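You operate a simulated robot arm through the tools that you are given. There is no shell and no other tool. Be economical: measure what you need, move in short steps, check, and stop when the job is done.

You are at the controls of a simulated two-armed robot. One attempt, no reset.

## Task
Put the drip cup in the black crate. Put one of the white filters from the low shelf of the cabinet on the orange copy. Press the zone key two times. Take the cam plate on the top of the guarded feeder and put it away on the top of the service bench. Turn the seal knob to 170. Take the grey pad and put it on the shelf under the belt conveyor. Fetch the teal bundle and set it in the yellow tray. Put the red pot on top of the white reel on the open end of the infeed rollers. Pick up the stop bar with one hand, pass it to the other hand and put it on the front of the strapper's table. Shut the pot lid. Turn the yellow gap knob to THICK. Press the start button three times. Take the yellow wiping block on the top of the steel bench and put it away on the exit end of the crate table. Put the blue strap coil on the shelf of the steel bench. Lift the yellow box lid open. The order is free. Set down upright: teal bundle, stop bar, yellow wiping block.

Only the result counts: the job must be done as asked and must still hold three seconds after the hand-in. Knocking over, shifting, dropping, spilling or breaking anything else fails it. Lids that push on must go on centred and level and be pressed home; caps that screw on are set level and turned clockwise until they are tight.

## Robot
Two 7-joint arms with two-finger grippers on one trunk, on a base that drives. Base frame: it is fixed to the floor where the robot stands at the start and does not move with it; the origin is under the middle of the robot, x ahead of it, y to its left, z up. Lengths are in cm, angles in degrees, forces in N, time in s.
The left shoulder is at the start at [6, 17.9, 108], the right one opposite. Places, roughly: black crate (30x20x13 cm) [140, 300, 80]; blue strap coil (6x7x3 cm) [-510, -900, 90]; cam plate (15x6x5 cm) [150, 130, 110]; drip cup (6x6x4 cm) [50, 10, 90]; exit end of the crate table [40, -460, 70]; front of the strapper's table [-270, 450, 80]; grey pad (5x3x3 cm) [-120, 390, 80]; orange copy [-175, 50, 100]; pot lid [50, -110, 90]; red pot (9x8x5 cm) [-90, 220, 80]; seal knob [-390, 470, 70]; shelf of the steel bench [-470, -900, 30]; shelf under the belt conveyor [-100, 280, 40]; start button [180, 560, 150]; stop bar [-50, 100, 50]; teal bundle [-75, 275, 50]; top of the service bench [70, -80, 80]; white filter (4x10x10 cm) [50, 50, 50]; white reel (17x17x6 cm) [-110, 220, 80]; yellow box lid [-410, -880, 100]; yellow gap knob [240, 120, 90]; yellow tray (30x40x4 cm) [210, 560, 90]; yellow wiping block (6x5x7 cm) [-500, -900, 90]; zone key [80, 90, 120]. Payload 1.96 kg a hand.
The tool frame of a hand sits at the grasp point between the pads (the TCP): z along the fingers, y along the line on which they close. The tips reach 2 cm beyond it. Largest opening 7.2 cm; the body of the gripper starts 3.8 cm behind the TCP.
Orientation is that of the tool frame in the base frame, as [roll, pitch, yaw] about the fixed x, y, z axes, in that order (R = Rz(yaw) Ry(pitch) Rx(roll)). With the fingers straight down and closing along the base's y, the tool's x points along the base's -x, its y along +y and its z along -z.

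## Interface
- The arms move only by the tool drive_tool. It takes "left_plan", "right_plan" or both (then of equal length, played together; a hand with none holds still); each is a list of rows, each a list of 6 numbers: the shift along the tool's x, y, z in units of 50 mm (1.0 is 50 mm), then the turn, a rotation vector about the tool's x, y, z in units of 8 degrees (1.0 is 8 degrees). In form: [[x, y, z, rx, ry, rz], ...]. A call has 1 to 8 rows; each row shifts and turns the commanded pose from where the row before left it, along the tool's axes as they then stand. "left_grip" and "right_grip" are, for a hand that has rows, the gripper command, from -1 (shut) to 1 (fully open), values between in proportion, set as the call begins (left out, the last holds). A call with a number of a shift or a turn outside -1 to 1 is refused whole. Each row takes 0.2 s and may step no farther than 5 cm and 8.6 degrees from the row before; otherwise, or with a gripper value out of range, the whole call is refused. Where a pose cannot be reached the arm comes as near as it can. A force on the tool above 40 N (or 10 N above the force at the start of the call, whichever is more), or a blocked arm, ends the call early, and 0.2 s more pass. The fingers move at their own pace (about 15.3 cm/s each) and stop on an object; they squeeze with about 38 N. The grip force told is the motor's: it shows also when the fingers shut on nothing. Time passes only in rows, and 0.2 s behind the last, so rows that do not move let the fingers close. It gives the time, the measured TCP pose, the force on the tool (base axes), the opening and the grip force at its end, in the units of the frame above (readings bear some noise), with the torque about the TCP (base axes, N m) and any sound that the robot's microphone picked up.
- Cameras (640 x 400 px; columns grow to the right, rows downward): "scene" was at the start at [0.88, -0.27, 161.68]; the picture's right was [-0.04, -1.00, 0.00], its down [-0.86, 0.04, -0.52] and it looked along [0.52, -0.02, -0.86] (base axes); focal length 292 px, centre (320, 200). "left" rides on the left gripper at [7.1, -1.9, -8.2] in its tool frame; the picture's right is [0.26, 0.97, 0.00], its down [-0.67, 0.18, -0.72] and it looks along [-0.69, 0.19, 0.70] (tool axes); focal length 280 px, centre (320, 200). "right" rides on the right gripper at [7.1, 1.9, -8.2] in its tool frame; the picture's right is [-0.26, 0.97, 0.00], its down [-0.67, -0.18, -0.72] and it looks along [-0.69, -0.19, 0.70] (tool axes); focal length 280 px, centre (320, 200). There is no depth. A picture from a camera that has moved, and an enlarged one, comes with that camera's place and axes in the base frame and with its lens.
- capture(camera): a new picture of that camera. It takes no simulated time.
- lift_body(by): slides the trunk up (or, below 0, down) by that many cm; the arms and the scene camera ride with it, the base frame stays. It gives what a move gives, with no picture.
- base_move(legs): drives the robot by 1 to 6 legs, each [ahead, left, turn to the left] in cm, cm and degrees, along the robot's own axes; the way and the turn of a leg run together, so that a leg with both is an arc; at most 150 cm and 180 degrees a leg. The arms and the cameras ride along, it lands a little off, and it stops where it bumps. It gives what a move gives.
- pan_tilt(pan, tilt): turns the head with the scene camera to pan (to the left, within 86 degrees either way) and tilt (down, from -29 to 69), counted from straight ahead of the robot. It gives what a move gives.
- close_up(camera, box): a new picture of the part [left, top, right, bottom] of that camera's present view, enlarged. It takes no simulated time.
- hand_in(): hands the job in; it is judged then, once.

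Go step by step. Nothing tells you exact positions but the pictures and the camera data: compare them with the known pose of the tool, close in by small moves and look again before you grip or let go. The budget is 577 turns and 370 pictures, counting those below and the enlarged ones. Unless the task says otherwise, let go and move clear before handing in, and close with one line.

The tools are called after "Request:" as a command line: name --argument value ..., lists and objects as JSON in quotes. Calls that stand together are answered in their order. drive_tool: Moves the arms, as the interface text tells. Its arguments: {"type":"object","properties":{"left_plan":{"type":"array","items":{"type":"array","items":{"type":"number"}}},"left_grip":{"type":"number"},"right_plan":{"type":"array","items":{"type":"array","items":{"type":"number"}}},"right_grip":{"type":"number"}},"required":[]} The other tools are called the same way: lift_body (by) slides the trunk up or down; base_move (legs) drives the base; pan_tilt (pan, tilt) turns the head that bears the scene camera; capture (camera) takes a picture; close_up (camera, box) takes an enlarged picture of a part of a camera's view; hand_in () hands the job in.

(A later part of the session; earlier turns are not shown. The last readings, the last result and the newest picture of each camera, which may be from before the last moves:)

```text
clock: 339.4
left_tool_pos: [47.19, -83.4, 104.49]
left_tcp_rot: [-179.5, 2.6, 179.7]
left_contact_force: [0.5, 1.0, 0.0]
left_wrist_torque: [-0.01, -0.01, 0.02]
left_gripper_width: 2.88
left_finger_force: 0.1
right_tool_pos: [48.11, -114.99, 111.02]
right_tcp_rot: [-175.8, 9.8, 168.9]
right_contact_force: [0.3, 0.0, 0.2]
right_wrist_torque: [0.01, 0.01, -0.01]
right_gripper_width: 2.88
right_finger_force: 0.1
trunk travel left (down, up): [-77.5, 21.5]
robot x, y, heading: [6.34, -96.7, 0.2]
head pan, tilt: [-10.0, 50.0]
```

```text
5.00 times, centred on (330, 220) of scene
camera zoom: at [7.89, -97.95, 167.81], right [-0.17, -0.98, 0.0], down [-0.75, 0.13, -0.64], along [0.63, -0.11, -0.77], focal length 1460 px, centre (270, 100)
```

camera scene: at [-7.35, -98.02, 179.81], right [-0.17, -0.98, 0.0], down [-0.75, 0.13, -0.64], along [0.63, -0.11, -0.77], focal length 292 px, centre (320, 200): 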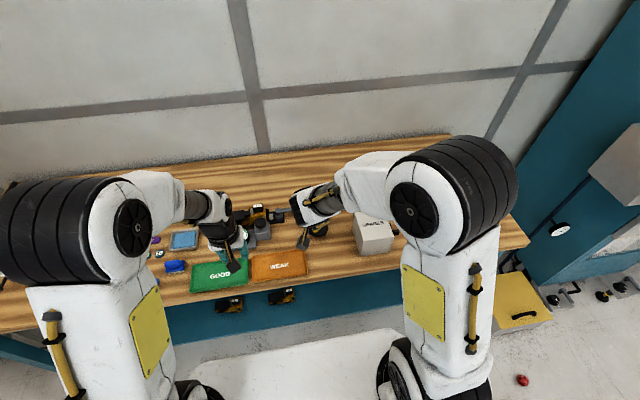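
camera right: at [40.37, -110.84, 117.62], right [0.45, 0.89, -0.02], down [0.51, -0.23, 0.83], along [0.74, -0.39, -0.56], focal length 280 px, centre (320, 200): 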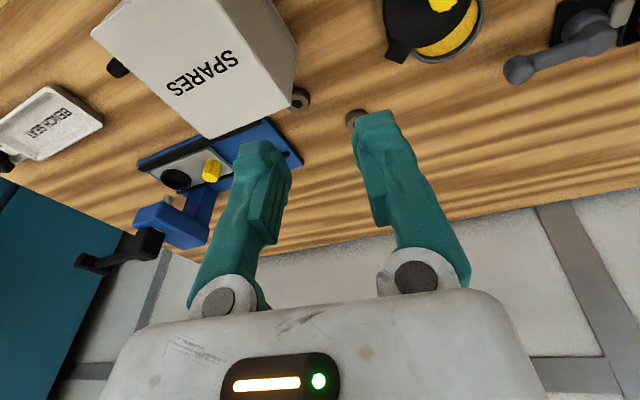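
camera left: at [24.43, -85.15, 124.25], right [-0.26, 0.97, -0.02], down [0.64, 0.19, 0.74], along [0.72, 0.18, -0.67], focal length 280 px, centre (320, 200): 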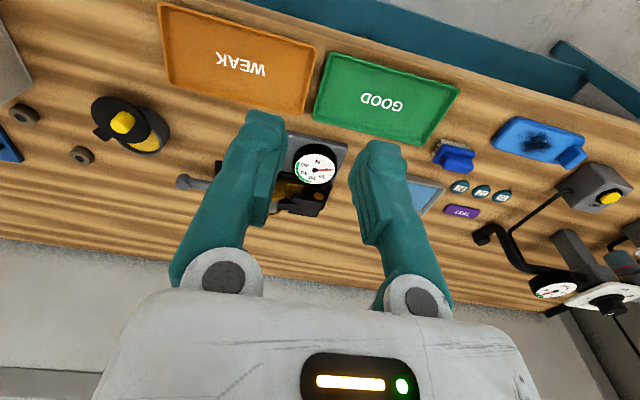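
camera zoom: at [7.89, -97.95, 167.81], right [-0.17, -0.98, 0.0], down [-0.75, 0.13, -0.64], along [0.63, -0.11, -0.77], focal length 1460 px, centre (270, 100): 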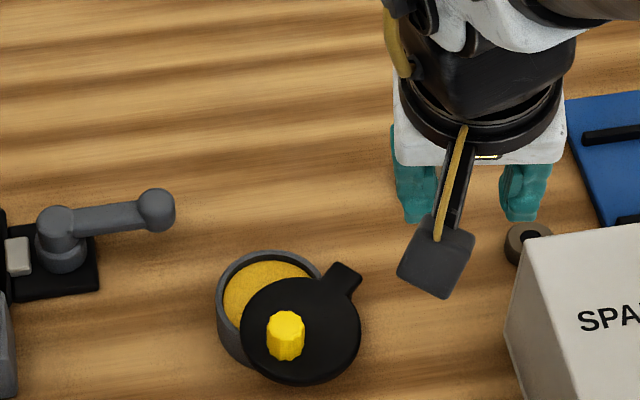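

The lid swivels about its tab; the yellow knob must move about 4 cm away from me. Bringing the right hand over the knob.

Request:
drive_tool --right_plan '[[-0.3, 0.5, 0.4, 0, 0, 0], [-0.2, 0.6, 0.5, 0, 0, 0], [-0.2, 0.6, 0.5, 0, 0, 0], [0, 0, 0, 0, 0, 0]]'

Request:
capture --camera "right"

Request:
close_up --camera "scene" --box '[270, 180, 390, 260]'

```text
clock: 340.4
left_tool_pos: [47.06, -83.35, 104.6]
left_tcp_rot: [-179.4, 2.8, 179.6]
left_contact_force: [0.3, 0.5, 0.0]
left_wrist_torque: [-0.02, 0.01, 0.04]
left_gripper_width: 2.89
left_finger_force: 0.1
right_tool_pos: [54.24, -107.95, 104.21]
right_tcp_rot: [-175.7, 9.9, 168.8]
right_contact_force: [0.3, -0.3, -0.1]
right_wrist_torque: [-0.01, 0.01, -0.01]
right_gripper_width: 2.89
right_finger_force: 0.1
trunk travel left (down, up): [-77.5, 21.5]
robot x, y, heading: [6.04, -96.5, 0.1]
head pan, tilt: [-10.0, 50.0]
```

```text
210 pictures are left
camera right: at [46.57, -103.89, 110.85], right [0.45, 0.89, -0.02], down [0.5, -0.23, 0.83], along [0.74, -0.39, -0.55], focal length 280 px, centre (320, 200)
```

right: 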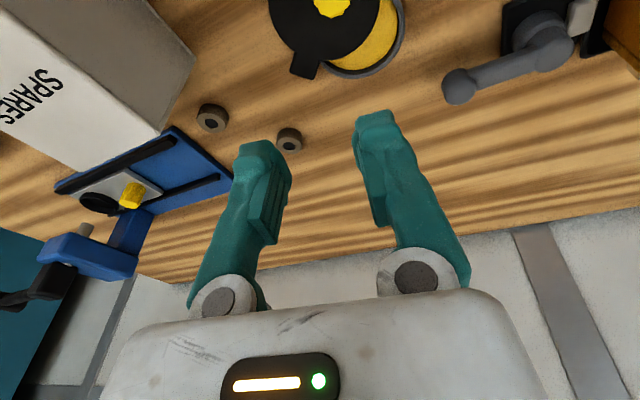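

```text
5.00 times, centred on (330, 220) of scene
camera zoom: at [7.84, -97.96, 167.81], right [-0.17, -0.98, 0.0], down [-0.75, 0.13, -0.64], along [0.63, -0.11, -0.77], focal length 1460 px, centre (270, 100)
```

zoom: 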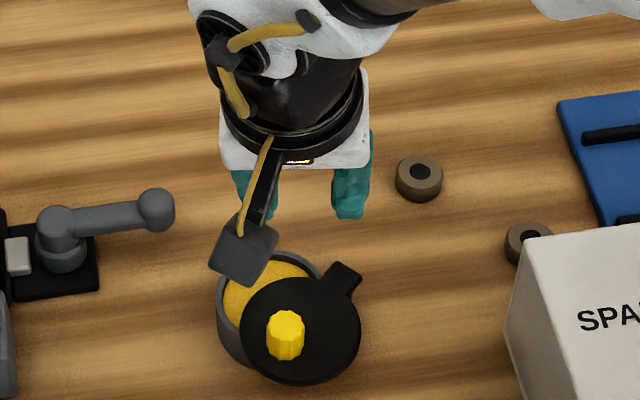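

Knob at [53.3, -107]. Descending over it.

Request:
drive_tool --right_plan '[[0.25, 0.13, 0.6, 0, 0, 0], [0.22, 0.11, 0.6, 0, 0, 0], [0.12, 0.06, 0.6, 0, 0, 0], [0, 0, 0, 0, 0, 0]]'

Request:
capture --camera "right"

Request:
close_up --camera "scene" --box '[270, 180, 390, 260]'

```text
clock: 341.4
left_tool_pos: [47.18, -83.3, 104.52]
left_tcp_rot: [-179.4, 2.7, 179.6]
left_contact_force: [0.0, 0.1, 0.4]
left_wrist_torque: [-0.02, -0.01, 0.0]
left_gripper_width: 2.89
left_finger_force: 0.0
right_tool_pos: [53.16, -106.92, 94.68]
right_tcp_rot: [-175.8, 9.9, 169.0]
right_contact_force: [0.7, 0.2, 0.1]
right_wrist_torque: [0.01, 0.0, -0.02]
right_gripper_width: 2.87
right_finger_force: 0.0
trunk travel left (down, up): [-77.5, 21.5]
robot x, y, heading: [6.36, -96.42, -0.2]
head pan, tilt: [-10.0, 50.0]
```

```text
208 pictures are left
camera right: at [45.45, -102.79, 101.26], right [0.45, 0.89, -0.02], down [0.5, -0.23, 0.83], along [0.74, -0.39, -0.55], focal length 280 px, centre (320, 200)
```

right: 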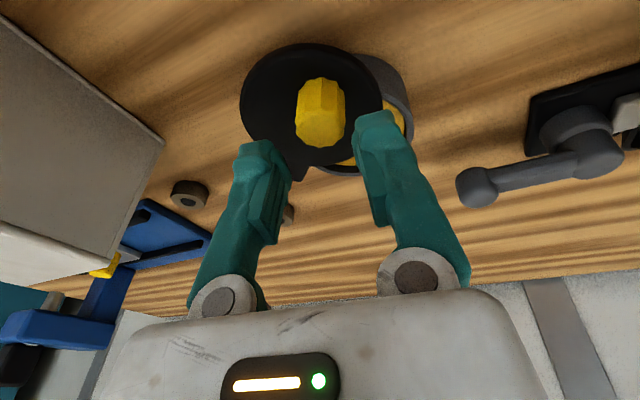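

```text
5.00 times, centred on (330, 220) of scene
camera zoom: at [7.89, -97.93, 167.81], right [-0.17, -0.98, 0.0], down [-0.75, 0.13, -0.64], along [0.63, -0.11, -0.77], focal length 1460 px, centre (270, 100)
```

zoom: 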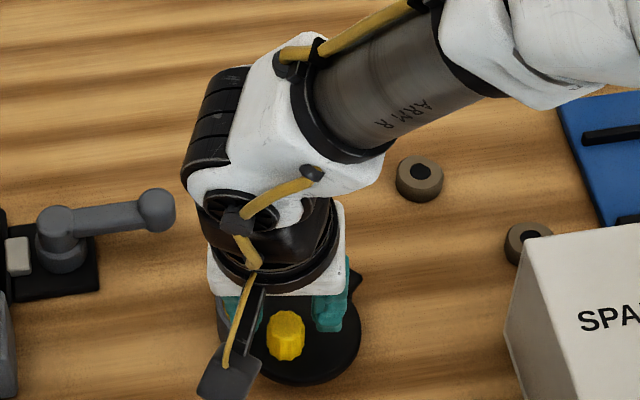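

Aligned. Down 2 cm, grip the knob.

Request:
drive_tool --right_plan '[[-0.06, 0, 0.22, 0, 0, 0], [0, 0, 0.2, 0, 0, 0], [0, 0, 0, 0, 0, 0]]'

Request:
drive_tool --right_plan '[[0, 0, 0, 0, 0, 0], [0, 0, 0, 0, 0, 0]]' --right_grip -1

Request:
capture --camera "right"

```text
clock: 342.2
left_tool_pos: [47.17, -83.29, 104.55]
left_tcp_rot: [-179.5, 2.8, 179.7]
left_contact_force: [-0.4, 0.2, 0.2]
left_wrist_torque: [0.01, 0.0, 0.02]
left_gripper_width: 2.86
left_finger_force: 0.0
right_tool_pos: [53.65, -107.33, 92.55]
right_tcp_rot: [-175.7, 9.8, 169.0]
right_contact_force: [0.0, 0.4, 0.4]
right_wrist_torque: [0.02, -0.01, 0.0]
right_gripper_width: 2.89
right_finger_force: 0.1
trunk travel left (down, up): [-77.5, 21.5]
robot x, y, heading: [6.77, -97.17, 0.3]
head pan, tilt: [-10.0, 50.0]
```

```text
clock: 342.8
left_tool_pos: [47.52, -83.77, 104.41]
left_tcp_rot: [-179.6, 2.5, 179.7]
left_contact_force: [-0.5, -0.1, -0.3]
left_wrist_torque: [0.01, 0.01, -0.03]
left_gripper_width: 2.87
left_finger_force: 0.1
right_tool_pos: [54.33, -107.78, 92.59]
right_tcp_rot: [-175.8, 9.9, 168.8]
right_contact_force: [28.7, -21.2, 1.3]
right_wrist_torque: [0.15, -0.48, 0.33]
right_gripper_width: 0.0
right_finger_force: 29.6
trunk travel left (down, up): [-77.5, 21.5]
robot x, y, heading: [6.31, -96.56, -0.1]
head pan, tilt: [-10.0, 50.0]
```

```text
206 pictures are left
camera right: at [46.64, -103.73, 99.18], right [0.45, 0.89, -0.02], down [0.5, -0.23, 0.83], along [0.74, -0.39, -0.55], focal length 280 px, centre (320, 200)
```

right: 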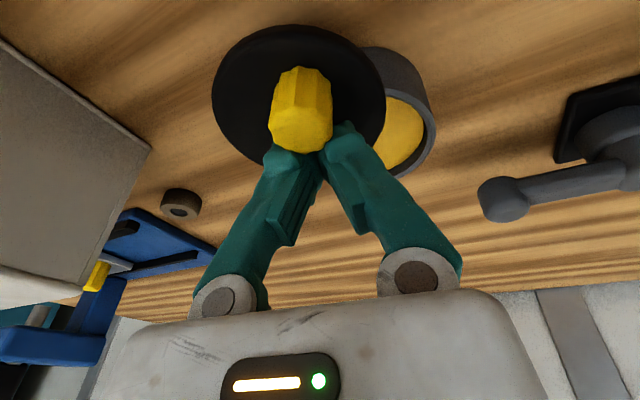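

The knob slipped out toward me. I'll instead push it away with closed fingers from its near side.

Request:
drive_tool --right_plan '[[0, 0, -0.4, 0, 0, 0], [0.3, 0, -0.3, 0, 0, 0], [0.5, 0.08, 0, 0, 0, 0], [0.4, 0.08, 0, 0, 0, 0], [0, 0, 0, 0, 0, 0]]'

Request:
close_up --camera "scene" --box '[270, 180, 390, 260]'

Request:
capture --camera "right"

```text
clock: 344.0
left_tool_pos: [47.3, -83.32, 104.49]
left_tcp_rot: [-179.5, 2.6, 179.7]
left_contact_force: [0.6, -0.7, -0.3]
left_wrist_torque: [0.03, 0.02, 0.0]
left_gripper_width: 2.88
left_finger_force: 0.0
right_tool_pos: [47.52, -105.17, 94.82]
right_tcp_rot: [-175.7, 9.8, 168.9]
right_contact_force: [-0.2, -0.9, 0.5]
right_wrist_torque: [0.01, -0.03, 0.0]
right_gripper_width: 0.0
right_finger_force: 29.5
trunk travel left (down, up): [-77.5, 21.5]
robot x, y, heading: [5.93, -96.9, 0.1]
head pan, tilt: [-10.0, 50.0]
```

```text
5.00 times, centred on (330, 220) of scene
camera zoom: at [8.04, -98.04, 167.8], right [-0.17, -0.98, 0.0], down [-0.76, 0.13, -0.64], along [0.63, -0.11, -0.77], focal length 1460 px, centre (270, 100)
```

zoom: 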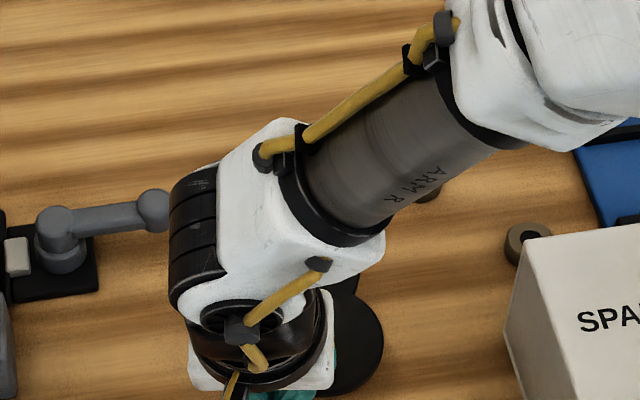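

```text
204 pictures are left
camera right: at [39.86, -101.04, 101.53], right [0.45, 0.89, -0.02], down [0.51, -0.23, 0.83], along [0.74, -0.39, -0.56], focal length 280 px, centre (320, 200)
```

right: 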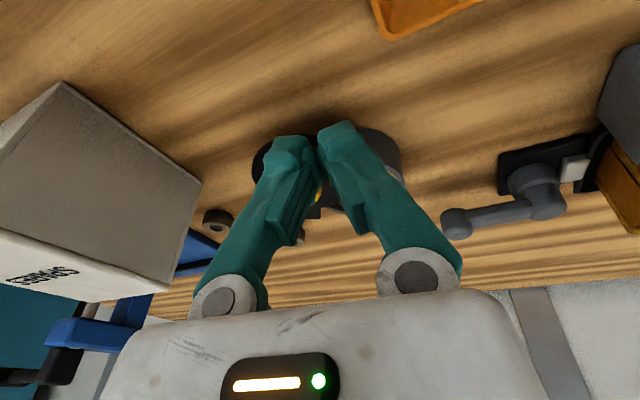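

Lowering to lid level on the near side and pushing away.

Request:
drive_tool --right_plan '[[0.02, -0.26, 0.24, 0, 0, 0], [0, 0, 0.22, 0, 0, 0], [0, 0, 0, 0, 0, 0]]'

Request:
drive_tool --right_plan '[[-0.24, 0.05, 0.039, 0, 0, 0], [-0.24, 0.05, 0.039, 0, 0, 0], [-0.24, 0.05, 0.039, 0, 0, 0], [-0.24, 0.05, 0.039, 0, 0, 0], [-0.24, 0.05, 0.039, 0, 0, 0], [0, 0, 0, 0, 0, 0]]'

Request:
capture --camera "right"

Request:
close_up --camera "scene" --box '[270, 180, 390, 260]'

```text
clock: 344.8
left_tool_pos: [47.17, -83.34, 104.5]
left_tcp_rot: [-179.4, 2.8, 179.6]
left_contact_force: [0.7, 0.0, -0.3]
left_wrist_torque: [0.0, 0.01, -0.01]
left_gripper_width: 2.86
left_finger_force: 0.2
right_tool_pos: [47.47, -106.54, 92.84]
right_tcp_rot: [-175.8, 9.9, 169.0]
right_contact_force: [-0.4, 0.5, 0.1]
right_wrist_torque: [0.01, 0.0, 0.01]
right_gripper_width: 0.0
right_finger_force: 29.5
trunk travel left (down, up): [-77.5, 21.5]
robot x, y, heading: [6.2, -96.4, -0.0]
head pan, tilt: [-10.0, 50.0]
```

```text
clock: 345.7
left_tool_pos: [46.94, -83.28, 104.52]
left_tcp_rot: [-179.3, 2.6, 179.9]
left_contact_force: [0.9, 0.0, 0.1]
left_wrist_torque: [0.01, 0.01, 0.0]
left_gripper_width: 2.91
left_finger_force: 0.1
right_tool_pos: [50.66, -105.41, 92.58]
right_tcp_rot: [-176.4, 8.9, 169.4]
right_contact_force: [-19.4, 16.8, 7.2]
right_wrist_torque: [0.04, 0.11, -0.14]
right_gripper_width: 0.0
right_finger_force: 29.4
trunk travel left (down, up): [-77.5, 21.5]
robot x, y, heading: [6.14, -96.5, 0.1]
head pan, tilt: [-10.0, 50.0]
stopped in row 4 (right hand): the force on the tool passed its limit at 48 N (the readings are from after the stop); the commanded pose is now the measured one
```

```text
203 pictures are left
camera right: at [43.06, -101.6, 99.41], right [0.44, 0.9, -0.02], down [0.52, -0.24, 0.82], along [0.73, -0.37, -0.57], focal length 280 px, centre (320, 200)
```

right: 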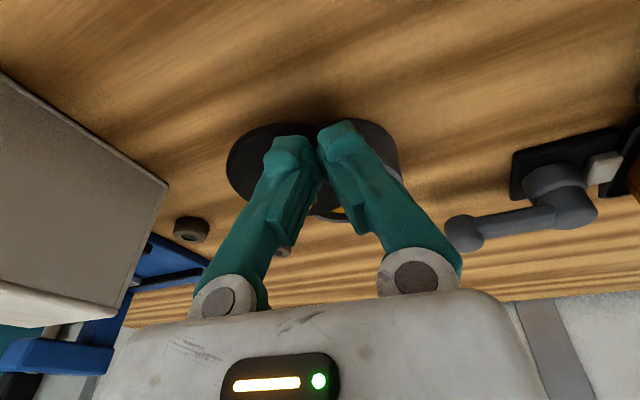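

```text
5.00 times, centred on (330, 220) of scene
camera zoom: at [7.75, -97.77, 167.83], right [-0.17, -0.99, 0.0], down [-0.75, 0.13, -0.64], along [0.63, -0.11, -0.77], focal length 1460 px, centre (270, 100)
```

zoom: 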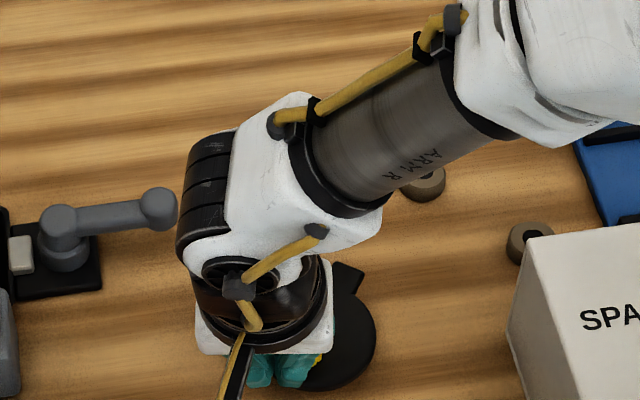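

Blocked; I must not shove the pot. Lifting away to see how the lid really moved.

Request:
drive_tool --right_plan '[[0.2, 0, 0, 0, 0, 0], [0, 0, -0.6, 0, 0, 0], [0, 0, -0.7, 0, 0, 0], [0.3, -0.7, -0.5, 0, 0, 0], [0.3, -0.8, 0, 0, 0, 0], [0, -0.8, 0, 0, 0, 0]]'

Request:
close_up --camera "scene" --box '[270, 180, 390, 260]'

Request:
close_up --camera "left" --box '[0, 0, 320, 200]'

```text
clock: 347.1
left_tool_pos: [47.1, -83.24, 104.56]
left_tcp_rot: [-179.6, 2.7, 179.7]
left_contact_force: [-0.4, 0.1, -0.6]
left_wrist_torque: [0.01, -0.02, 0.01]
left_gripper_width: 2.85
left_finger_force: 0.0
right_tool_pos: [43.5, -115.88, 101.66]
right_tcp_rot: [-176.3, 9.0, 169.3]
right_contact_force: [0.3, 0.1, 0.2]
right_wrist_torque: [-0.02, -0.01, -0.02]
right_gripper_width: 0.0
right_finger_force: 29.1
trunk travel left (down, up): [-77.5, 21.5]
robot x, y, heading: [6.51, -96.49, 0.0]
head pan, tilt: [-10.0, 50.0]
```

```text
5.00 times, centred on (330, 220) of scene
camera zoom: at [7.81, -98.06, 167.8], right [-0.17, -0.98, 0.0], down [-0.75, 0.13, -0.64], along [0.63, -0.11, -0.77], focal length 1460 px, centre (270, 100)
```

zoom: 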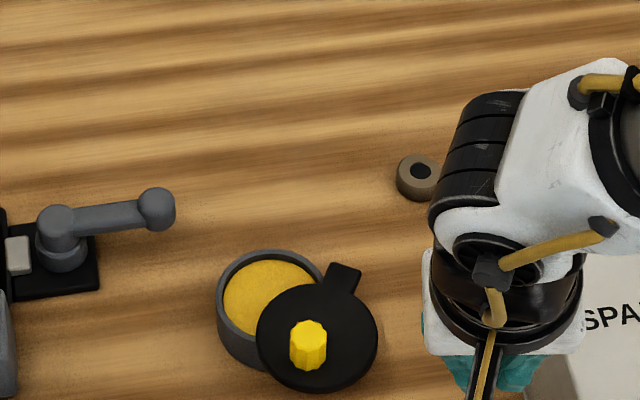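

```text
2.00 times, centred on (160, 100) of left
camera zoom: at [39.51, -85.1, 112.29], right [-0.26, 0.97, -0.02], down [0.64, 0.19, 0.74], along [0.72, 0.18, -0.67], focal length 561 px, centre (640, 400)
```

zoom: 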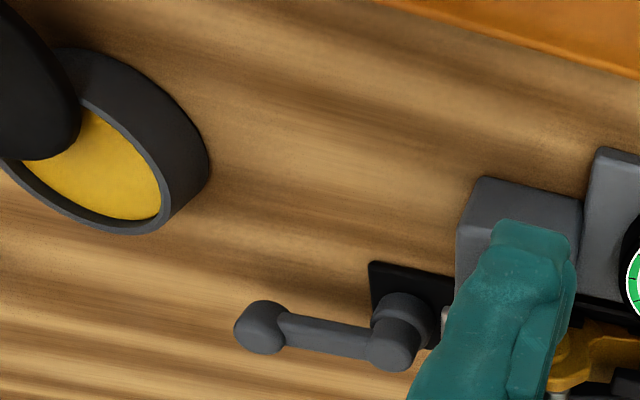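

The lid did swing about its tab (pot unmoved); my fingertips were too low and hit the lid's edge. I'll place them just above the lid, behind the knob, and push along the arc.

Request:
drive_tool --right_plan '[[-0.34, 0.73, 0.2, 0, 0, 0], [-0.33, 0.73, 0.2, 0, 0, 0], [0, 0, 0.5, 0, 0, 0], [0, 0, 0.62, 0, 0, 0], [0, 0, 0, 0, 0, 0]]'

Request:
capture --camera "right"

Request:
close_up --camera "scene" --box '[270, 180, 390, 260]'

```text
clock: 348.3
left_tool_pos: [46.96, -83.24, 104.6]
left_tcp_rot: [-179.5, 2.7, 179.7]
left_contact_force: [-0.3, -0.8, 0.3]
left_wrist_torque: [-0.02, -0.02, -0.01]
left_gripper_width: 2.88
left_finger_force: 0.0
right_tool_pos: [49.21, -109.68, 94.19]
right_tcp_rot: [-176.2, 9.0, 169.2]
right_contact_force: [0.3, -0.1, 0.2]
right_wrist_torque: [0.01, -0.03, 0.03]
right_gripper_width: 0.0
right_finger_force: 29.5
trunk travel left (down, up): [-77.5, 21.5]
robot x, y, heading: [5.85, -96.59, 0.4]
head pan, tilt: [-10.0, 50.0]
```

```text
199 pictures are left
camera right: at [41.64, -105.65, 100.9], right [0.44, 0.9, -0.02], down [0.52, -0.24, 0.82], along [0.73, -0.38, -0.57], focal length 280 px, centre (320, 200)
```

right: 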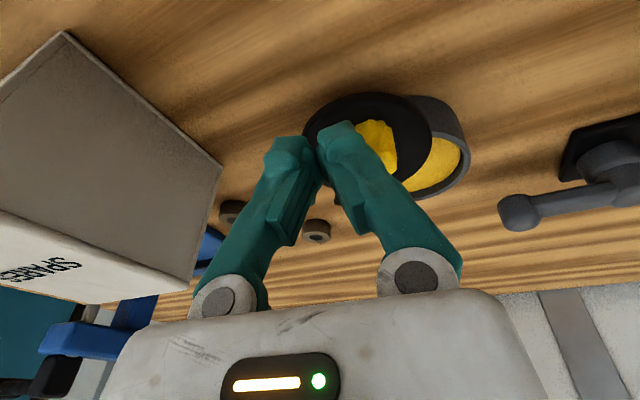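

```text
5.00 times, centred on (330, 220) of scene
camera zoom: at [7.8, -97.89, 167.81], right [-0.17, -0.98, 0.0], down [-0.75, 0.13, -0.64], along [0.63, -0.11, -0.77], focal length 1460 px, centre (270, 100)
```

zoom: 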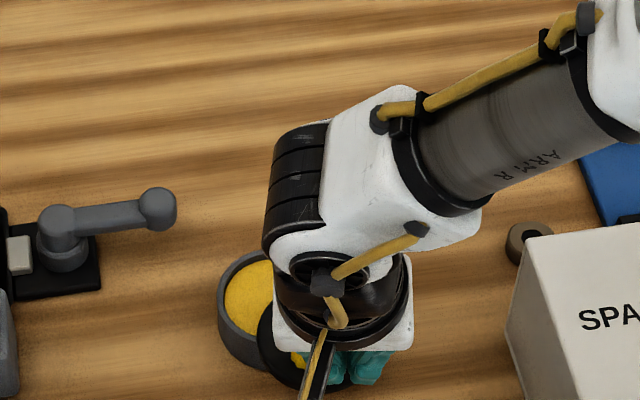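

Pushing the knob along its arc.

Request:
drive_tool --right_plan '[[-0.11, 0.24, 0.003, 0, 0, 0], [-0.11, 0.24, 0.003, 0, 0, 0], [-0.11, 0.16, 0.01, 0, 0, 0], [-0.11, 0.16, 0.01, 0, 0, 0], [0, 0, 0, 0, 0, 0]]'

Request:
capture --camera "right"

```text
clock: 349.5
left_tool_pos: [47.13, -83.3, 104.64]
left_tcp_rot: [-179.4, 2.7, 179.7]
left_contact_force: [0.1, -0.7, 1.1]
left_wrist_torque: [0.0, -0.05, 0.02]
left_gripper_width: 2.89
left_finger_force: 0.2
right_tool_pos: [52.14, -106.33, 94.2]
right_tcp_rot: [-176.3, 9.2, 169.2]
right_contact_force: [0.6, -0.5, -0.3]
right_wrist_torque: [0.02, 0.0, 0.01]
right_gripper_width: 0.01
right_finger_force: 29.0
trunk travel left (down, up): [-77.5, 21.5]
robot x, y, heading: [6.39, -96.52, 0.3]
head pan, tilt: [-10.0, 50.0]
```

```text
197 pictures are left
camera right: at [44.53, -102.32, 100.93], right [0.45, 0.9, -0.02], down [0.52, -0.24, 0.82], along [0.73, -0.38, -0.57], focal length 280 px, centre (320, 200)
```

right: 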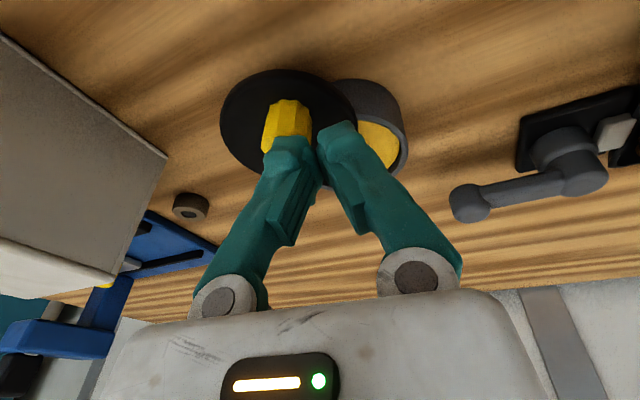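

The fingertips passed over the knob (its top is near z=92). Going back to the start and lowering 1.3 cm more.

Request:
drive_tool --right_plan '[[0, 0, -0.3, 0, 0, 0], [0.23, -0.45, 0, 0, 0, 0], [0.23, -0.45, 0, 0, 0, 0], [0, 0, 0.3, 0, 0, 0], [0, 0, 0.26, 0, 0, 0], [0, 0, 0, 0, 0, 0]]'

Request:
drive_tool --right_plan '[[-0.09, 0.24, 0.003, 0, 0, 0], [-0.1, 0.24, 0.003, 0, 0, 0], [-0.1, 0.2, 0.005, 0, 0, 0], [-0.12, 0.18, 0.01, 0, 0, 0], [-0.13, 0.15, 0.01, 0, 0, 0], [0, 0, 0, 0, 0, 0]]'

Request:
capture --camera "right"

```text
clock: 350.9
left_tool_pos: [47.03, -83.29, 104.6]
left_tcp_rot: [-179.5, 2.7, 179.7]
left_contact_force: [0.3, 0.6, 0.2]
left_wrist_torque: [0.0, 0.02, 0.0]
left_gripper_width: 2.87
left_finger_force: 0.0
right_tool_pos: [49.3, -110.52, 92.75]
right_tcp_rot: [-176.2, 9.1, 169.2]
right_contact_force: [-0.1, 0.2, -0.3]
right_wrist_torque: [0.01, 0.03, -0.01]
right_gripper_width: 0.02
right_finger_force: 29.6
trunk travel left (down, up): [-77.5, 21.5]
robot x, y, heading: [5.94, -96.7, 0.0]
head pan, tilt: [-10.0, 50.0]
```

```text
clock: 352.3
left_tool_pos: [47.0, -83.2, 104.56]
left_tcp_rot: [-179.3, 2.6, 179.8]
left_contact_force: [-0.3, -0.4, 0.8]
left_wrist_torque: [-0.02, -0.01, 0.01]
left_gripper_width: 2.88
left_finger_force: 0.0
right_tool_pos: [52.91, -106.05, 92.61]
right_tcp_rot: [-176.2, 9.1, 169.1]
right_contact_force: [0.0, 0.1, 0.6]
right_wrist_torque: [-0.02, -0.02, -0.01]
right_gripper_width: 0.01
right_finger_force: 30.2
trunk travel left (down, up): [-77.5, 21.5]
robot x, y, heading: [5.99, -96.2, 0.1]
head pan, tilt: [-10.0, 50.0]
```

```text
196 pictures are left
camera right: at [45.28, -102.1, 99.46], right [0.44, 0.9, -0.02], down [0.52, -0.24, 0.82], along [0.73, -0.38, -0.57], focal length 280 px, centre (320, 200)
```

right: 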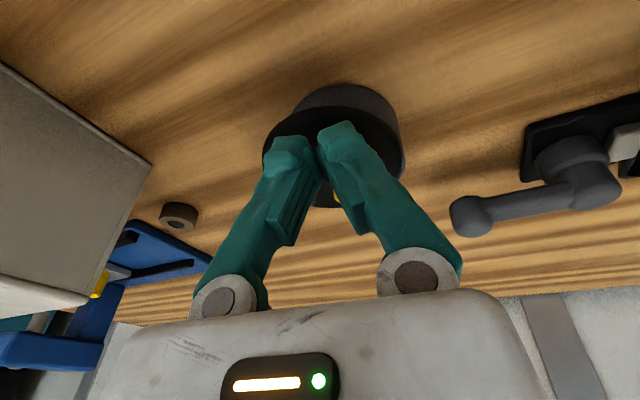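

The lid swings over the pot. Finishing the arc.

Request:
drive_tool --right_plan '[[-0.12, 0.1, 0.01, 0, 0, 0], [-0.14, 0.08, 0.02, 0, 0, 0], [-0.12, 0.02, 0.02, 0, 0, 0], [0, 0, 0, 0, 0, 0]]'

Request:
drive_tool --right_plan '[[0.1, 0, -0.2, 0, 0, 0], [0, 0, -0.7, 0, 0, 0], [0.3, -0.6, -0.7, 0, 0, 0], [0.3, -0.8, -0.3, 0, 0, 0], [0, -0.8, 0, 0, 0, 0]]'

Request:
close_up --camera "scene" --box '[270, 180, 390, 260]'

```text
clock: 353.3
left_tool_pos: [46.92, -83.22, 104.63]
left_tcp_rot: [-179.5, 2.8, 179.6]
left_contact_force: [0.2, -0.1, 0.2]
left_wrist_torque: [-0.01, 0.01, -0.02]
left_gripper_width: 2.87
left_finger_force: 0.0
right_tool_pos: [54.7, -105.39, 92.71]
right_tcp_rot: [-176.3, 9.0, 169.2]
right_contact_force: [-12.8, 2.5, -2.9]
right_wrist_torque: [-0.06, 0.21, 0.09]
right_gripper_width: 0.0
right_finger_force: 29.2
trunk travel left (down, up): [-77.5, 21.5]
robot x, y, heading: [6.19, -96.53, -0.1]
head pan, tilt: [-10.0, 50.0]
```

```text
clock: 354.5
left_tool_pos: [47.11, -83.29, 104.52]
left_tcp_rot: [-179.6, 2.7, 179.7]
left_contact_force: [0.5, -0.5, -0.2]
left_wrist_torque: [-0.03, -0.02, 0.0]
left_gripper_width: 2.86
left_finger_force: 0.1
right_tool_pos: [47.84, -114.6, 102.29]
right_tcp_rot: [-176.2, 9.1, 169.2]
right_contact_force: [0.1, -0.4, 0.0]
right_wrist_torque: [0.03, 0.01, 0.01]
right_gripper_width: 0.0
right_finger_force: 29.2
trunk travel left (down, up): [-77.5, 21.5]
robot x, y, heading: [5.93, -96.34, 0.4]
head pan, tilt: [-10.0, 50.0]
```

```text
5.00 times, centred on (330, 220) of scene
camera zoom: at [7.81, -98.05, 167.8], right [-0.17, -0.98, 0.0], down [-0.75, 0.13, -0.64], along [0.63, -0.11, -0.77], focal length 1460 px, centre (270, 100)
```

zoom: 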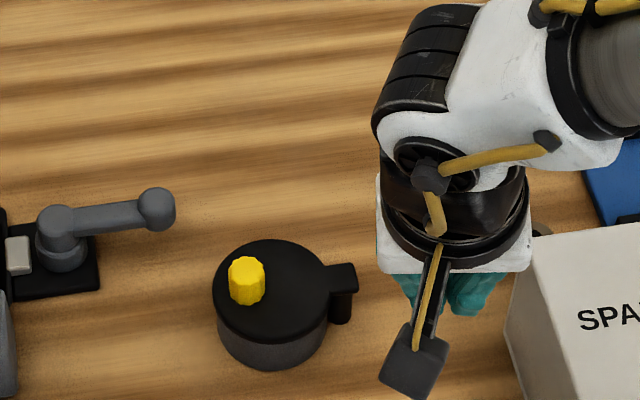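

The pot lid is shut. Now the far south: backing off, turning south and looking ahead.

Request:
lift_body --by 5

Request:
base_move --legs '[[-60, 0, 0], [0, 0, -90]]'

Request:
pan_tilt --pan 0 --tilt 15

Request:
capture --camera "scene"

Request:
pan_tilt --pan -50 --tilt 12

Request:
capture --camera "scene"

```text
clock: 355.4
left_tool_pos: [47.06, -83.18, 109.5]
left_tcp_rot: [-179.5, 2.7, 179.7]
left_contact_force: [0.5, -0.3, 0.4]
left_wrist_torque: [-0.02, 0.04, 0.0]
left_gripper_width: 2.89
left_finger_force: 0.0
right_tool_pos: [48.11, -114.49, 107.36]
right_tcp_rot: [-176.3, 9.0, 169.2]
right_contact_force: [0.0, -0.4, -0.9]
right_wrist_torque: [-0.01, -0.03, -0.01]
right_gripper_width: 0.0
right_finger_force: 29.6
trunk travel left (down, up): [-82.5, 16.5]
robot x, y, heading: [6.06, -96.62, -0.1]
head pan, tilt: [-10.0, 50.0]
```

```text
clock: 362.7
left_tool_pos: [-41.35, -138.06, 109.46]
left_tcp_rot: [-179.4, 2.7, 88.3]
left_contact_force: [-0.1, -0.6, 0.1]
left_wrist_torque: [0.02, 0.01, -0.01]
left_gripper_width: 2.89
left_finger_force: 0.0
right_tool_pos: [-72.66, -138.22, 107.32]
right_tcp_rot: [-176.2, 9.1, 77.7]
right_contact_force: [0.4, -0.1, 0.2]
right_wrist_torque: [-0.03, -0.01, 0.01]
right_gripper_width: 0.01
right_finger_force: 29.7
trunk travel left (down, up): [-82.5, 16.5]
robot x, y, heading: [-53.56, -96.59, -91.3]
head pan, tilt: [-10.0, 50.0]
```

```text
clock: 363.7
left_tool_pos: [-41.4, -138.03, 109.47]
left_tcp_rot: [-179.4, 2.7, 88.3]
left_contact_force: [0.1, 0.2, 0.5]
left_wrist_torque: [0.04, 0.02, 0.01]
left_gripper_width: 2.87
left_finger_force: 0.1
right_tool_pos: [-72.59, -138.19, 107.3]
right_tcp_rot: [-176.3, 9.1, 77.6]
right_contact_force: [-0.7, 0.0, 0.2]
right_wrist_torque: [0.0, 0.01, -0.02]
right_gripper_width: 0.02
right_finger_force: 29.8
trunk travel left (down, up): [-82.5, 16.5]
robot x, y, heading: [-53.46, -96.85, -91.4]
head pan, tilt: [0.0, 15.0]
```

```text
194 pictures are left
camera scene: at [-53.66, -100.19, 178.17], right [-1.0, 0.02, 0.0], down [0.01, 0.26, -0.97], along [-0.02, -0.97, -0.26], focal length 292 px, centre (320, 200)
```

scene: 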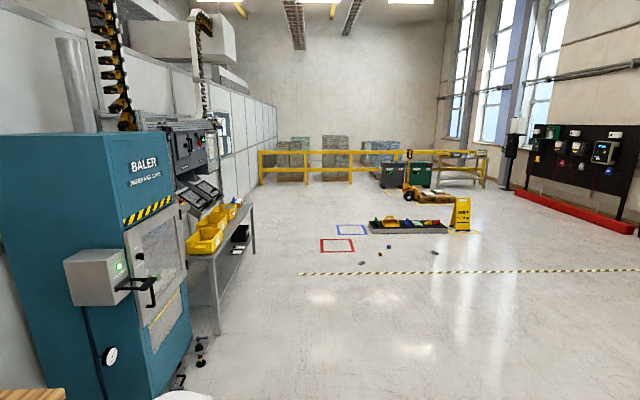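

```text
clock: 364.9
left_tool_pos: [-41.47, -138.01, 109.43]
left_tcp_rot: [-179.4, 2.8, 88.3]
left_contact_force: [0.3, 0.0, -0.1]
left_wrist_torque: [0.01, -0.02, -0.02]
left_gripper_width: 2.88
left_finger_force: 0.1
right_tool_pos: [-72.71, -138.19, 107.37]
right_tcp_rot: [-176.2, 9.1, 77.7]
right_contact_force: [0.7, 0.3, -0.4]
right_wrist_torque: [0.01, 0.02, -0.03]
right_gripper_width: 0.01
right_finger_force: 29.4
trunk travel left (down, up): [-82.5, 16.5]
robot x, y, heading: [-53.54, -96.92, -91.5]
head pan, tilt: [-50.0, 12.0]
```

```text
193 pictures are left
camera scene: at [-60.71, -96.68, 178.67], right [-0.62, 0.78, 0.0], down [0.16, 0.13, -0.98], along [-0.76, -0.61, -0.21], focal length 292 px, centre (320, 200)
```

scene: 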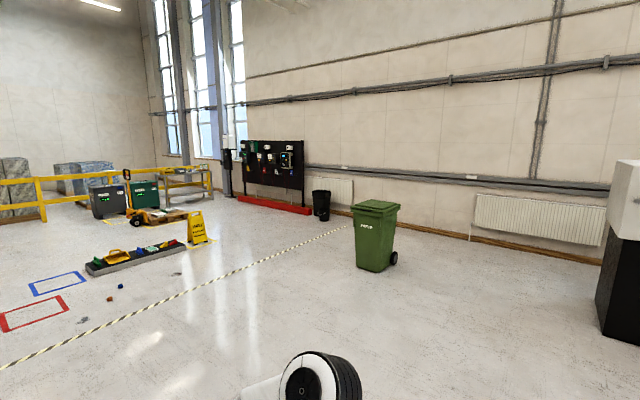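

I'll drive south-west across open floor in diagonal legs, keeping clear of the bin and the floor trays.

Request:
base_move --legs '[[73, -90, 1.4], [73, -90, 0], [73, -90, 0], [94, -42, 0], [94, -42, 0]]'

Request:
pan_tilt --pan 0 --tilt 15

Request:
capture --camera "scene"

```text
clock: 391.6
left_tool_pos: [-394.69, -544.31, 109.57]
left_tcp_rot: [-179.4, 2.6, 89.1]
left_contact_force: [0.4, -0.3, -0.4]
left_wrist_torque: [-0.05, 0.02, -0.02]
left_gripper_width: 2.89
left_finger_force: 0.0
right_tool_pos: [-425.84, -544.86, 107.23]
right_tcp_rot: [-176.2, 9.1, 78.6]
right_contact_force: [-0.3, 0.3, 0.0]
right_wrist_torque: [0.0, -0.02, 0.03]
right_gripper_width: 0.0
right_finger_force: 29.6
trunk travel left (down, up): [-82.5, 16.5]
robot x, y, heading: [-407.48, -503.26, -90.7]
head pan, tilt: [-50.0, 12.0]
```

```text
clock: 392.8
left_tool_pos: [-394.55, -544.28, 109.56]
left_tcp_rot: [-179.4, 2.8, 89.1]
left_contact_force: [-0.7, 0.3, 0.3]
left_wrist_torque: [-0.01, -0.02, -0.02]
left_gripper_width: 2.87
left_finger_force: 0.0
right_tool_pos: [-425.87, -544.98, 107.35]
right_tcp_rot: [-176.2, 9.0, 78.6]
right_contact_force: [-0.8, 0.3, 0.1]
right_wrist_torque: [-0.01, 0.03, 0.03]
right_gripper_width: 0.0
right_finger_force: 29.2
trunk travel left (down, up): [-82.5, 16.5]
robot x, y, heading: [-407.48, -503.1, -90.0]
head pan, tilt: [0.0, 15.0]
```

```text
192 pictures are left
camera scene: at [-407.45, -506.63, 178.18], right [-1.0, 0.01, 0.0], down [0.0, 0.26, -0.97], along [-0.01, -0.97, -0.26], focal length 292 px, centre (320, 200)
```

scene: 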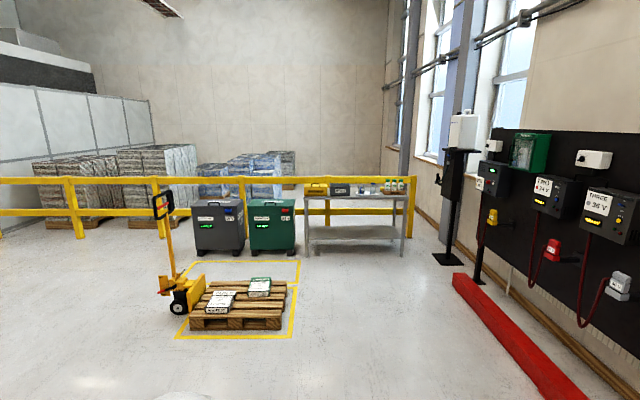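

The steel bench is ahead. Driving up to it.

Request:
base_move --legs '[[100, -35, 0], [100, -15, 0], [85, 0, 0]]'

Request:
pan_tilt --pan 0 --tilt 40

Request:
capture --camera "scene"

```text
clock: 407.1
left_tool_pos: [-447.82, -827.25, 109.51]
left_tcp_rot: [-179.5, 2.6, 88.7]
left_contact_force: [-0.3, -0.5, 0.1]
left_wrist_torque: [0.02, 0.03, -0.01]
left_gripper_width: 2.88
left_finger_force: 0.0
right_tool_pos: [-479.12, -827.61, 107.42]
right_tcp_rot: [-176.2, 9.1, 78.2]
right_contact_force: [-0.2, -0.4, 0.5]
right_wrist_torque: [0.01, -0.02, -0.01]
right_gripper_width: 0.0
right_finger_force: 29.6
trunk travel left (down, up): [-82.5, 16.5]
robot x, y, heading: [-460.48, -786.33, -90.9]
head pan, tilt: [0.0, 15.0]
```

```text
clock: 408.0
left_tool_pos: [-447.75, -827.23, 109.56]
left_tcp_rot: [-179.3, 2.7, 88.7]
left_contact_force: [0.2, -0.9, 1.0]
left_wrist_torque: [0.0, 0.0, 0.0]
left_gripper_width: 2.87
left_finger_force: 0.2
right_tool_pos: [-479.11, -827.49, 107.28]
right_tcp_rot: [-176.2, 9.1, 78.2]
right_contact_force: [0.3, 0.7, 0.3]
right_wrist_torque: [-0.02, 0.02, -0.02]
right_gripper_width: 0.0
right_finger_force: 30.1
trunk travel left (down, up): [-82.5, 16.5]
robot x, y, heading: [-460.51, -786.17, -91.1]
head pan, tilt: [0.0, 40.0]
```

```text
191 pictures are left
camera scene: at [-460.46, -788.58, 174.23], right [-1.0, 0.02, 0.0], down [0.01, 0.64, -0.77], along [-0.01, -0.77, -0.64], focal length 292 px, centre (320, 200)
```

scene: 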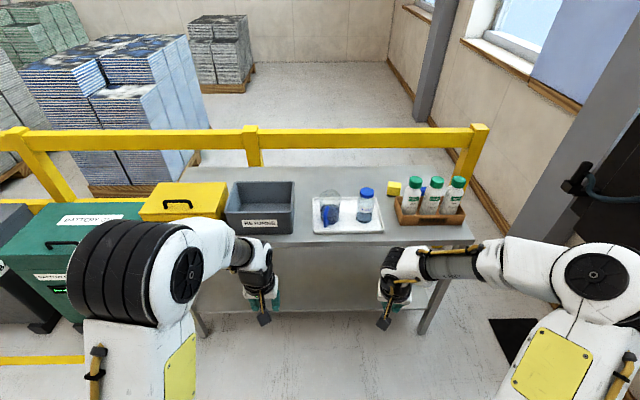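

Request:
close_up --camera "scene" --box '[290, 155, 490, 255]'

Request:
close_up --camera "scene" --box '[120, 160, 320, 260]'

```text
3.20 times, centred on (390, 205) of scene
camera zoom: at [-460.46, -788.58, 174.23], right [-1.0, 0.02, 0.0], down [0.01, 0.64, -0.77], along [-0.01, -0.77, -0.64], focal length 934 px, centre (96, 184)
```

zoom: 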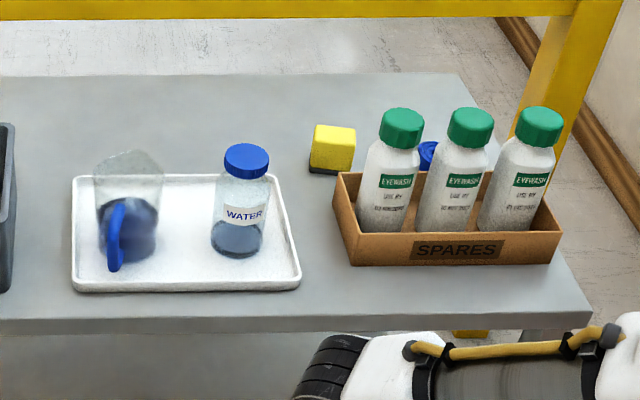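

```text
3.20 times, centred on (220, 210) of scene
camera zoom: at [-460.46, -788.58, 174.23], right [-1.0, 0.02, 0.0], down [0.01, 0.64, -0.77], along [-0.01, -0.77, -0.64], focal length 934 px, centre (640, 168)
```

zoom: 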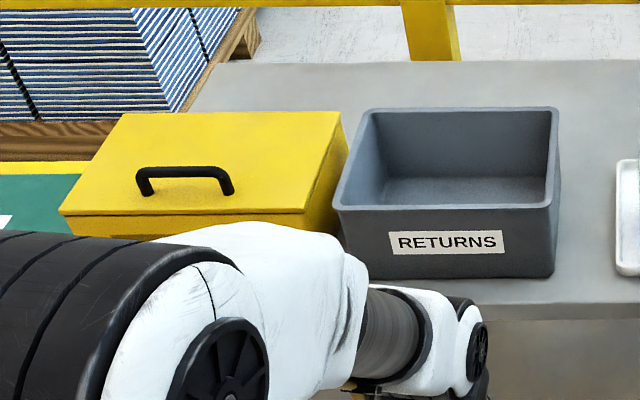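

The wiping block is near [-496, -895], the blue coil behind the bottles near [-512, -898], and the yellow box at left with a handled lid. I'll open the box lid first; moving in front of it.

Request:
base_move --legs '[[20, 38, 1], [28, 0, 0]]'

Request:
pan_tilt --pan 10 --tilt 50

Request:
capture --camera "scene"

Request:
capture --camera "left"

```text
clock: 412.2
left_tool_pos: [-408.61, -875.26, 109.62]
left_tcp_rot: [-179.5, 2.7, 90.2]
left_contact_force: [0.1, -0.2, -0.7]
left_wrist_torque: [0.0, -0.01, 0.0]
left_gripper_width: 2.89
left_finger_force: 0.0
right_tool_pos: [-439.89, -876.25, 107.33]
right_tcp_rot: [-176.3, 9.1, 79.5]
right_contact_force: [0.1, -0.1, -0.5]
right_wrist_torque: [0.0, -0.03, 0.01]
right_gripper_width: 0.01
right_finger_force: 29.6
trunk travel left (down, up): [-82.5, 16.5]
robot x, y, heading: [-422.35, -834.46, -89.4]
head pan, tilt: [0.0, 40.0]
```

```text
clock: 412.9
left_tool_pos: [-408.68, -875.31, 109.45]
left_tcp_rot: [-179.4, 2.6, 90.1]
left_contact_force: [0.0, -0.9, 1.9]
left_wrist_torque: [0.01, -0.01, 0.03]
left_gripper_width: 2.88
left_finger_force: 0.0
right_tool_pos: [-440.0, -876.38, 107.44]
right_tcp_rot: [-176.2, 9.0, 79.6]
right_contact_force: [0.7, 0.0, -0.2]
right_wrist_torque: [0.01, 0.0, 0.01]
right_gripper_width: 0.0
right_finger_force: 29.4
trunk travel left (down, up): [-82.5, 16.5]
robot x, y, heading: [-422.19, -834.64, -89.8]
head pan, tilt: [10.0, 50.0]
```

```text
188 pictures are left
camera scene: at [-420.83, -836.09, 172.81], right [-0.98, -0.18, 0.0], down [-0.14, 0.75, -0.64], along [0.12, -0.63, -0.77], focal length 292 px, centre (320, 200)
```

scene: 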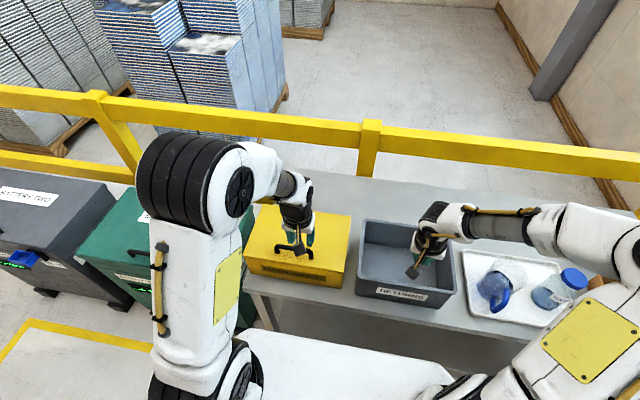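

```text
187 pictures are left
camera left: at [-410.59, -867.78, 117.25], right [0.96, 0.26, -0.02], down [0.19, -0.64, 0.74], along [0.18, -0.72, -0.67], focal length 280 px, centre (320, 200)
```

left: 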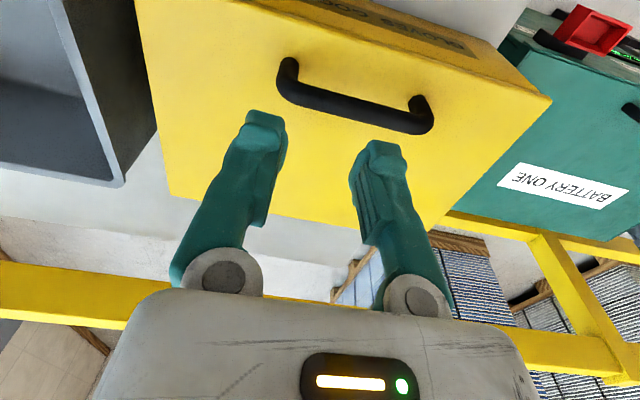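

The handle bar runs along x at about [-405, -879, 96.5]. I'll turn the left hand 90° so its fingers straddle the bar.

Request:
drive_tool --left_plan '[[0, 0.1, 0, 0, 0, 1], [0, 0.1, 0, 0, 0, 1], [0, 0.1, 0, 0, 0, 1], [0, 0.1, 0, 0, 0, 1], [0, 0, 0, 0, 0, 1], [0, 0, 0, 0, 0, 1], [0, 0, 0, 0, 0, 1], [0, 0, 0, 0, 0, 1]]' --left_grip 0.2

Request:
drive_tool --left_plan '[[0, 0, 0, 0, 0, 1], [0, 0, 0, 0, 0, 1], [0, 0, 0, 0, 0, 1], [0, 0, 0, 0, 0, 0.25], [0, 0, 0, 0, 0, 0]]'

Request:
capture --camera "left"

Request:
close_up --camera "scene" --box '[220, 170, 380, 300]'

```text
clock: 414.8
left_tool_pos: [-406.66, -875.57, 109.51]
left_tcp_rot: [177.9, 1.6, 25.9]
left_contact_force: [-0.1, -0.5, -0.4]
left_wrist_torque: [0.04, 0.02, 0.03]
left_gripper_width: 4.31
left_finger_force: 0.1
right_tool_pos: [-439.88, -876.35, 107.29]
right_tcp_rot: [-176.2, 9.1, 79.6]
right_contact_force: [-0.4, 0.9, 0.6]
right_wrist_torque: [-0.02, 0.0, -0.01]
right_gripper_width: 0.0
right_finger_force: 29.5
trunk travel left (down, up): [-82.5, 16.5]
robot x, y, heading: [-422.46, -834.74, -89.7]
head pan, tilt: [10.0, 50.0]
```

```text
clock: 415.9
left_tool_pos: [-406.86, -875.65, 109.44]
left_tcp_rot: [177.3, 0.7, 0.0]
left_contact_force: [0.4, -0.8, 0.2]
left_wrist_torque: [-0.01, 0.01, 0.0]
left_gripper_width: 4.32
left_finger_force: 0.0
right_tool_pos: [-439.83, -876.39, 107.27]
right_tcp_rot: [-176.3, 9.0, 79.6]
right_contact_force: [0.0, -0.2, 0.6]
right_wrist_torque: [0.0, 0.02, -0.03]
right_gripper_width: 0.0
right_finger_force: 29.5
trunk travel left (down, up): [-82.5, 16.5]
robot x, y, heading: [-422.35, -834.2, -89.5]
head pan, tilt: [10.0, 50.0]
```

```text
186 pictures are left
camera left: at [-399.66, -873.28, 117.37], right [0.26, -0.96, 0.04], down [-0.67, -0.15, 0.73], along [-0.7, -0.22, -0.68], focal length 280 px, centre (320, 200)
```

left: 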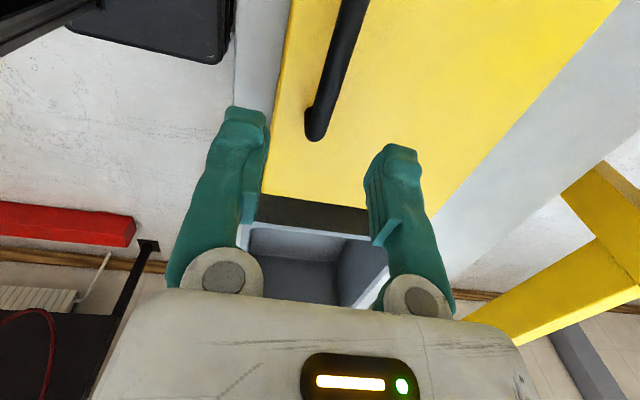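

```text
3.08 times, centred on (300, 235) of scene
camera zoom: at [-420.82, -835.98, 172.81], right [-0.98, -0.18, 0.0], down [-0.14, 0.75, -0.64], along [0.12, -0.63, -0.77], focal length 898 px, centre (382, 92)
```

zoom: 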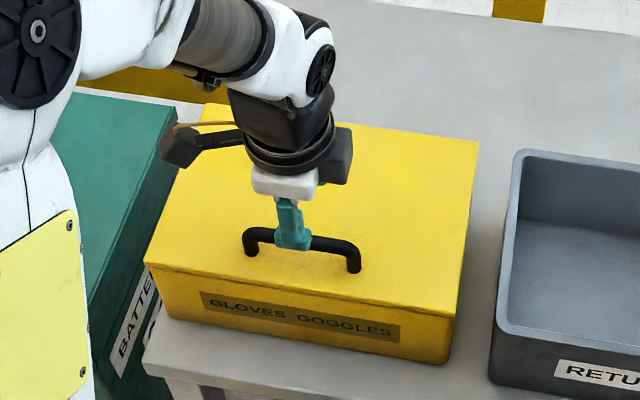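

Lowering the open fingers over the bar.

Request:
drive_tool --left_plan '[[0.36, 0.43, 0, 0, 0, 0], [0, 0, 0.6, 0, 0, 0], [0, 0, 0.6, 0, 0, 0], [0, 0, 0.6, 0, 0, 0], [0, 0, 0.3, 0, 0, 0], [0, 0, 0, 0, 0, 0]]'

Request:
capture --camera "left"

Request:
close_up --camera "scene" --box '[240, 190, 340, 270]'

```text
clock: 417.4
left_tool_pos: [-405.07, -878.29, 99.26]
left_tcp_rot: [177.1, 0.4, 0.1]
left_contact_force: [2.0, 2.4, 17.8]
left_wrist_torque: [0.54, -0.07, -0.12]
left_gripper_width: 4.52
left_finger_force: 1.4
right_tool_pos: [-439.89, -876.25, 107.35]
right_tcp_rot: [-176.3, 9.0, 79.6]
right_contact_force: [0.3, 0.4, 0.2]
right_wrist_torque: [0.0, -0.01, 0.02]
right_gripper_width: 0.0
right_finger_force: 29.9
trunk travel left (down, up): [-82.5, 16.5]
robot x, y, heading: [-421.99, -834.28, -89.6]
head pan, tilt: [10.0, 50.0]
```

```text
184 pictures are left
camera left: at [-397.87, -875.86, 107.17], right [0.26, -0.96, 0.04], down [-0.67, -0.15, 0.73], along [-0.7, -0.22, -0.68], focal length 280 px, centre (320, 200)
```

left: 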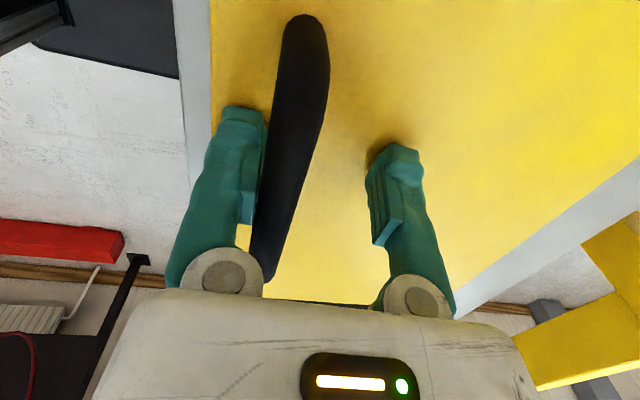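

```text
5.00 times, centred on (290, 230) of scene
camera zoom: at [-420.85, -835.79, 172.84], right [-0.98, -0.18, 0.0], down [-0.14, 0.75, -0.64], along [0.12, -0.63, -0.77], focal length 1460 px, centre (470, 50)
```

zoom: 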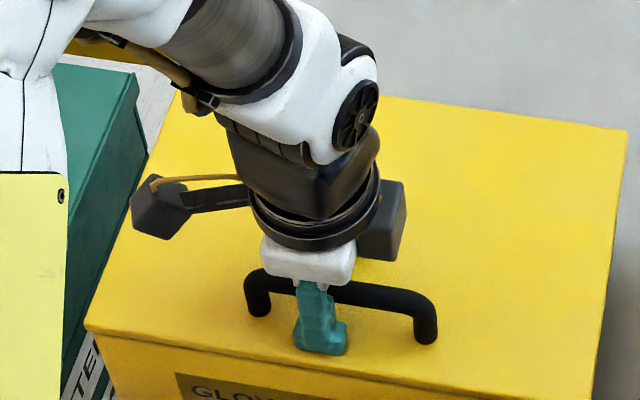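

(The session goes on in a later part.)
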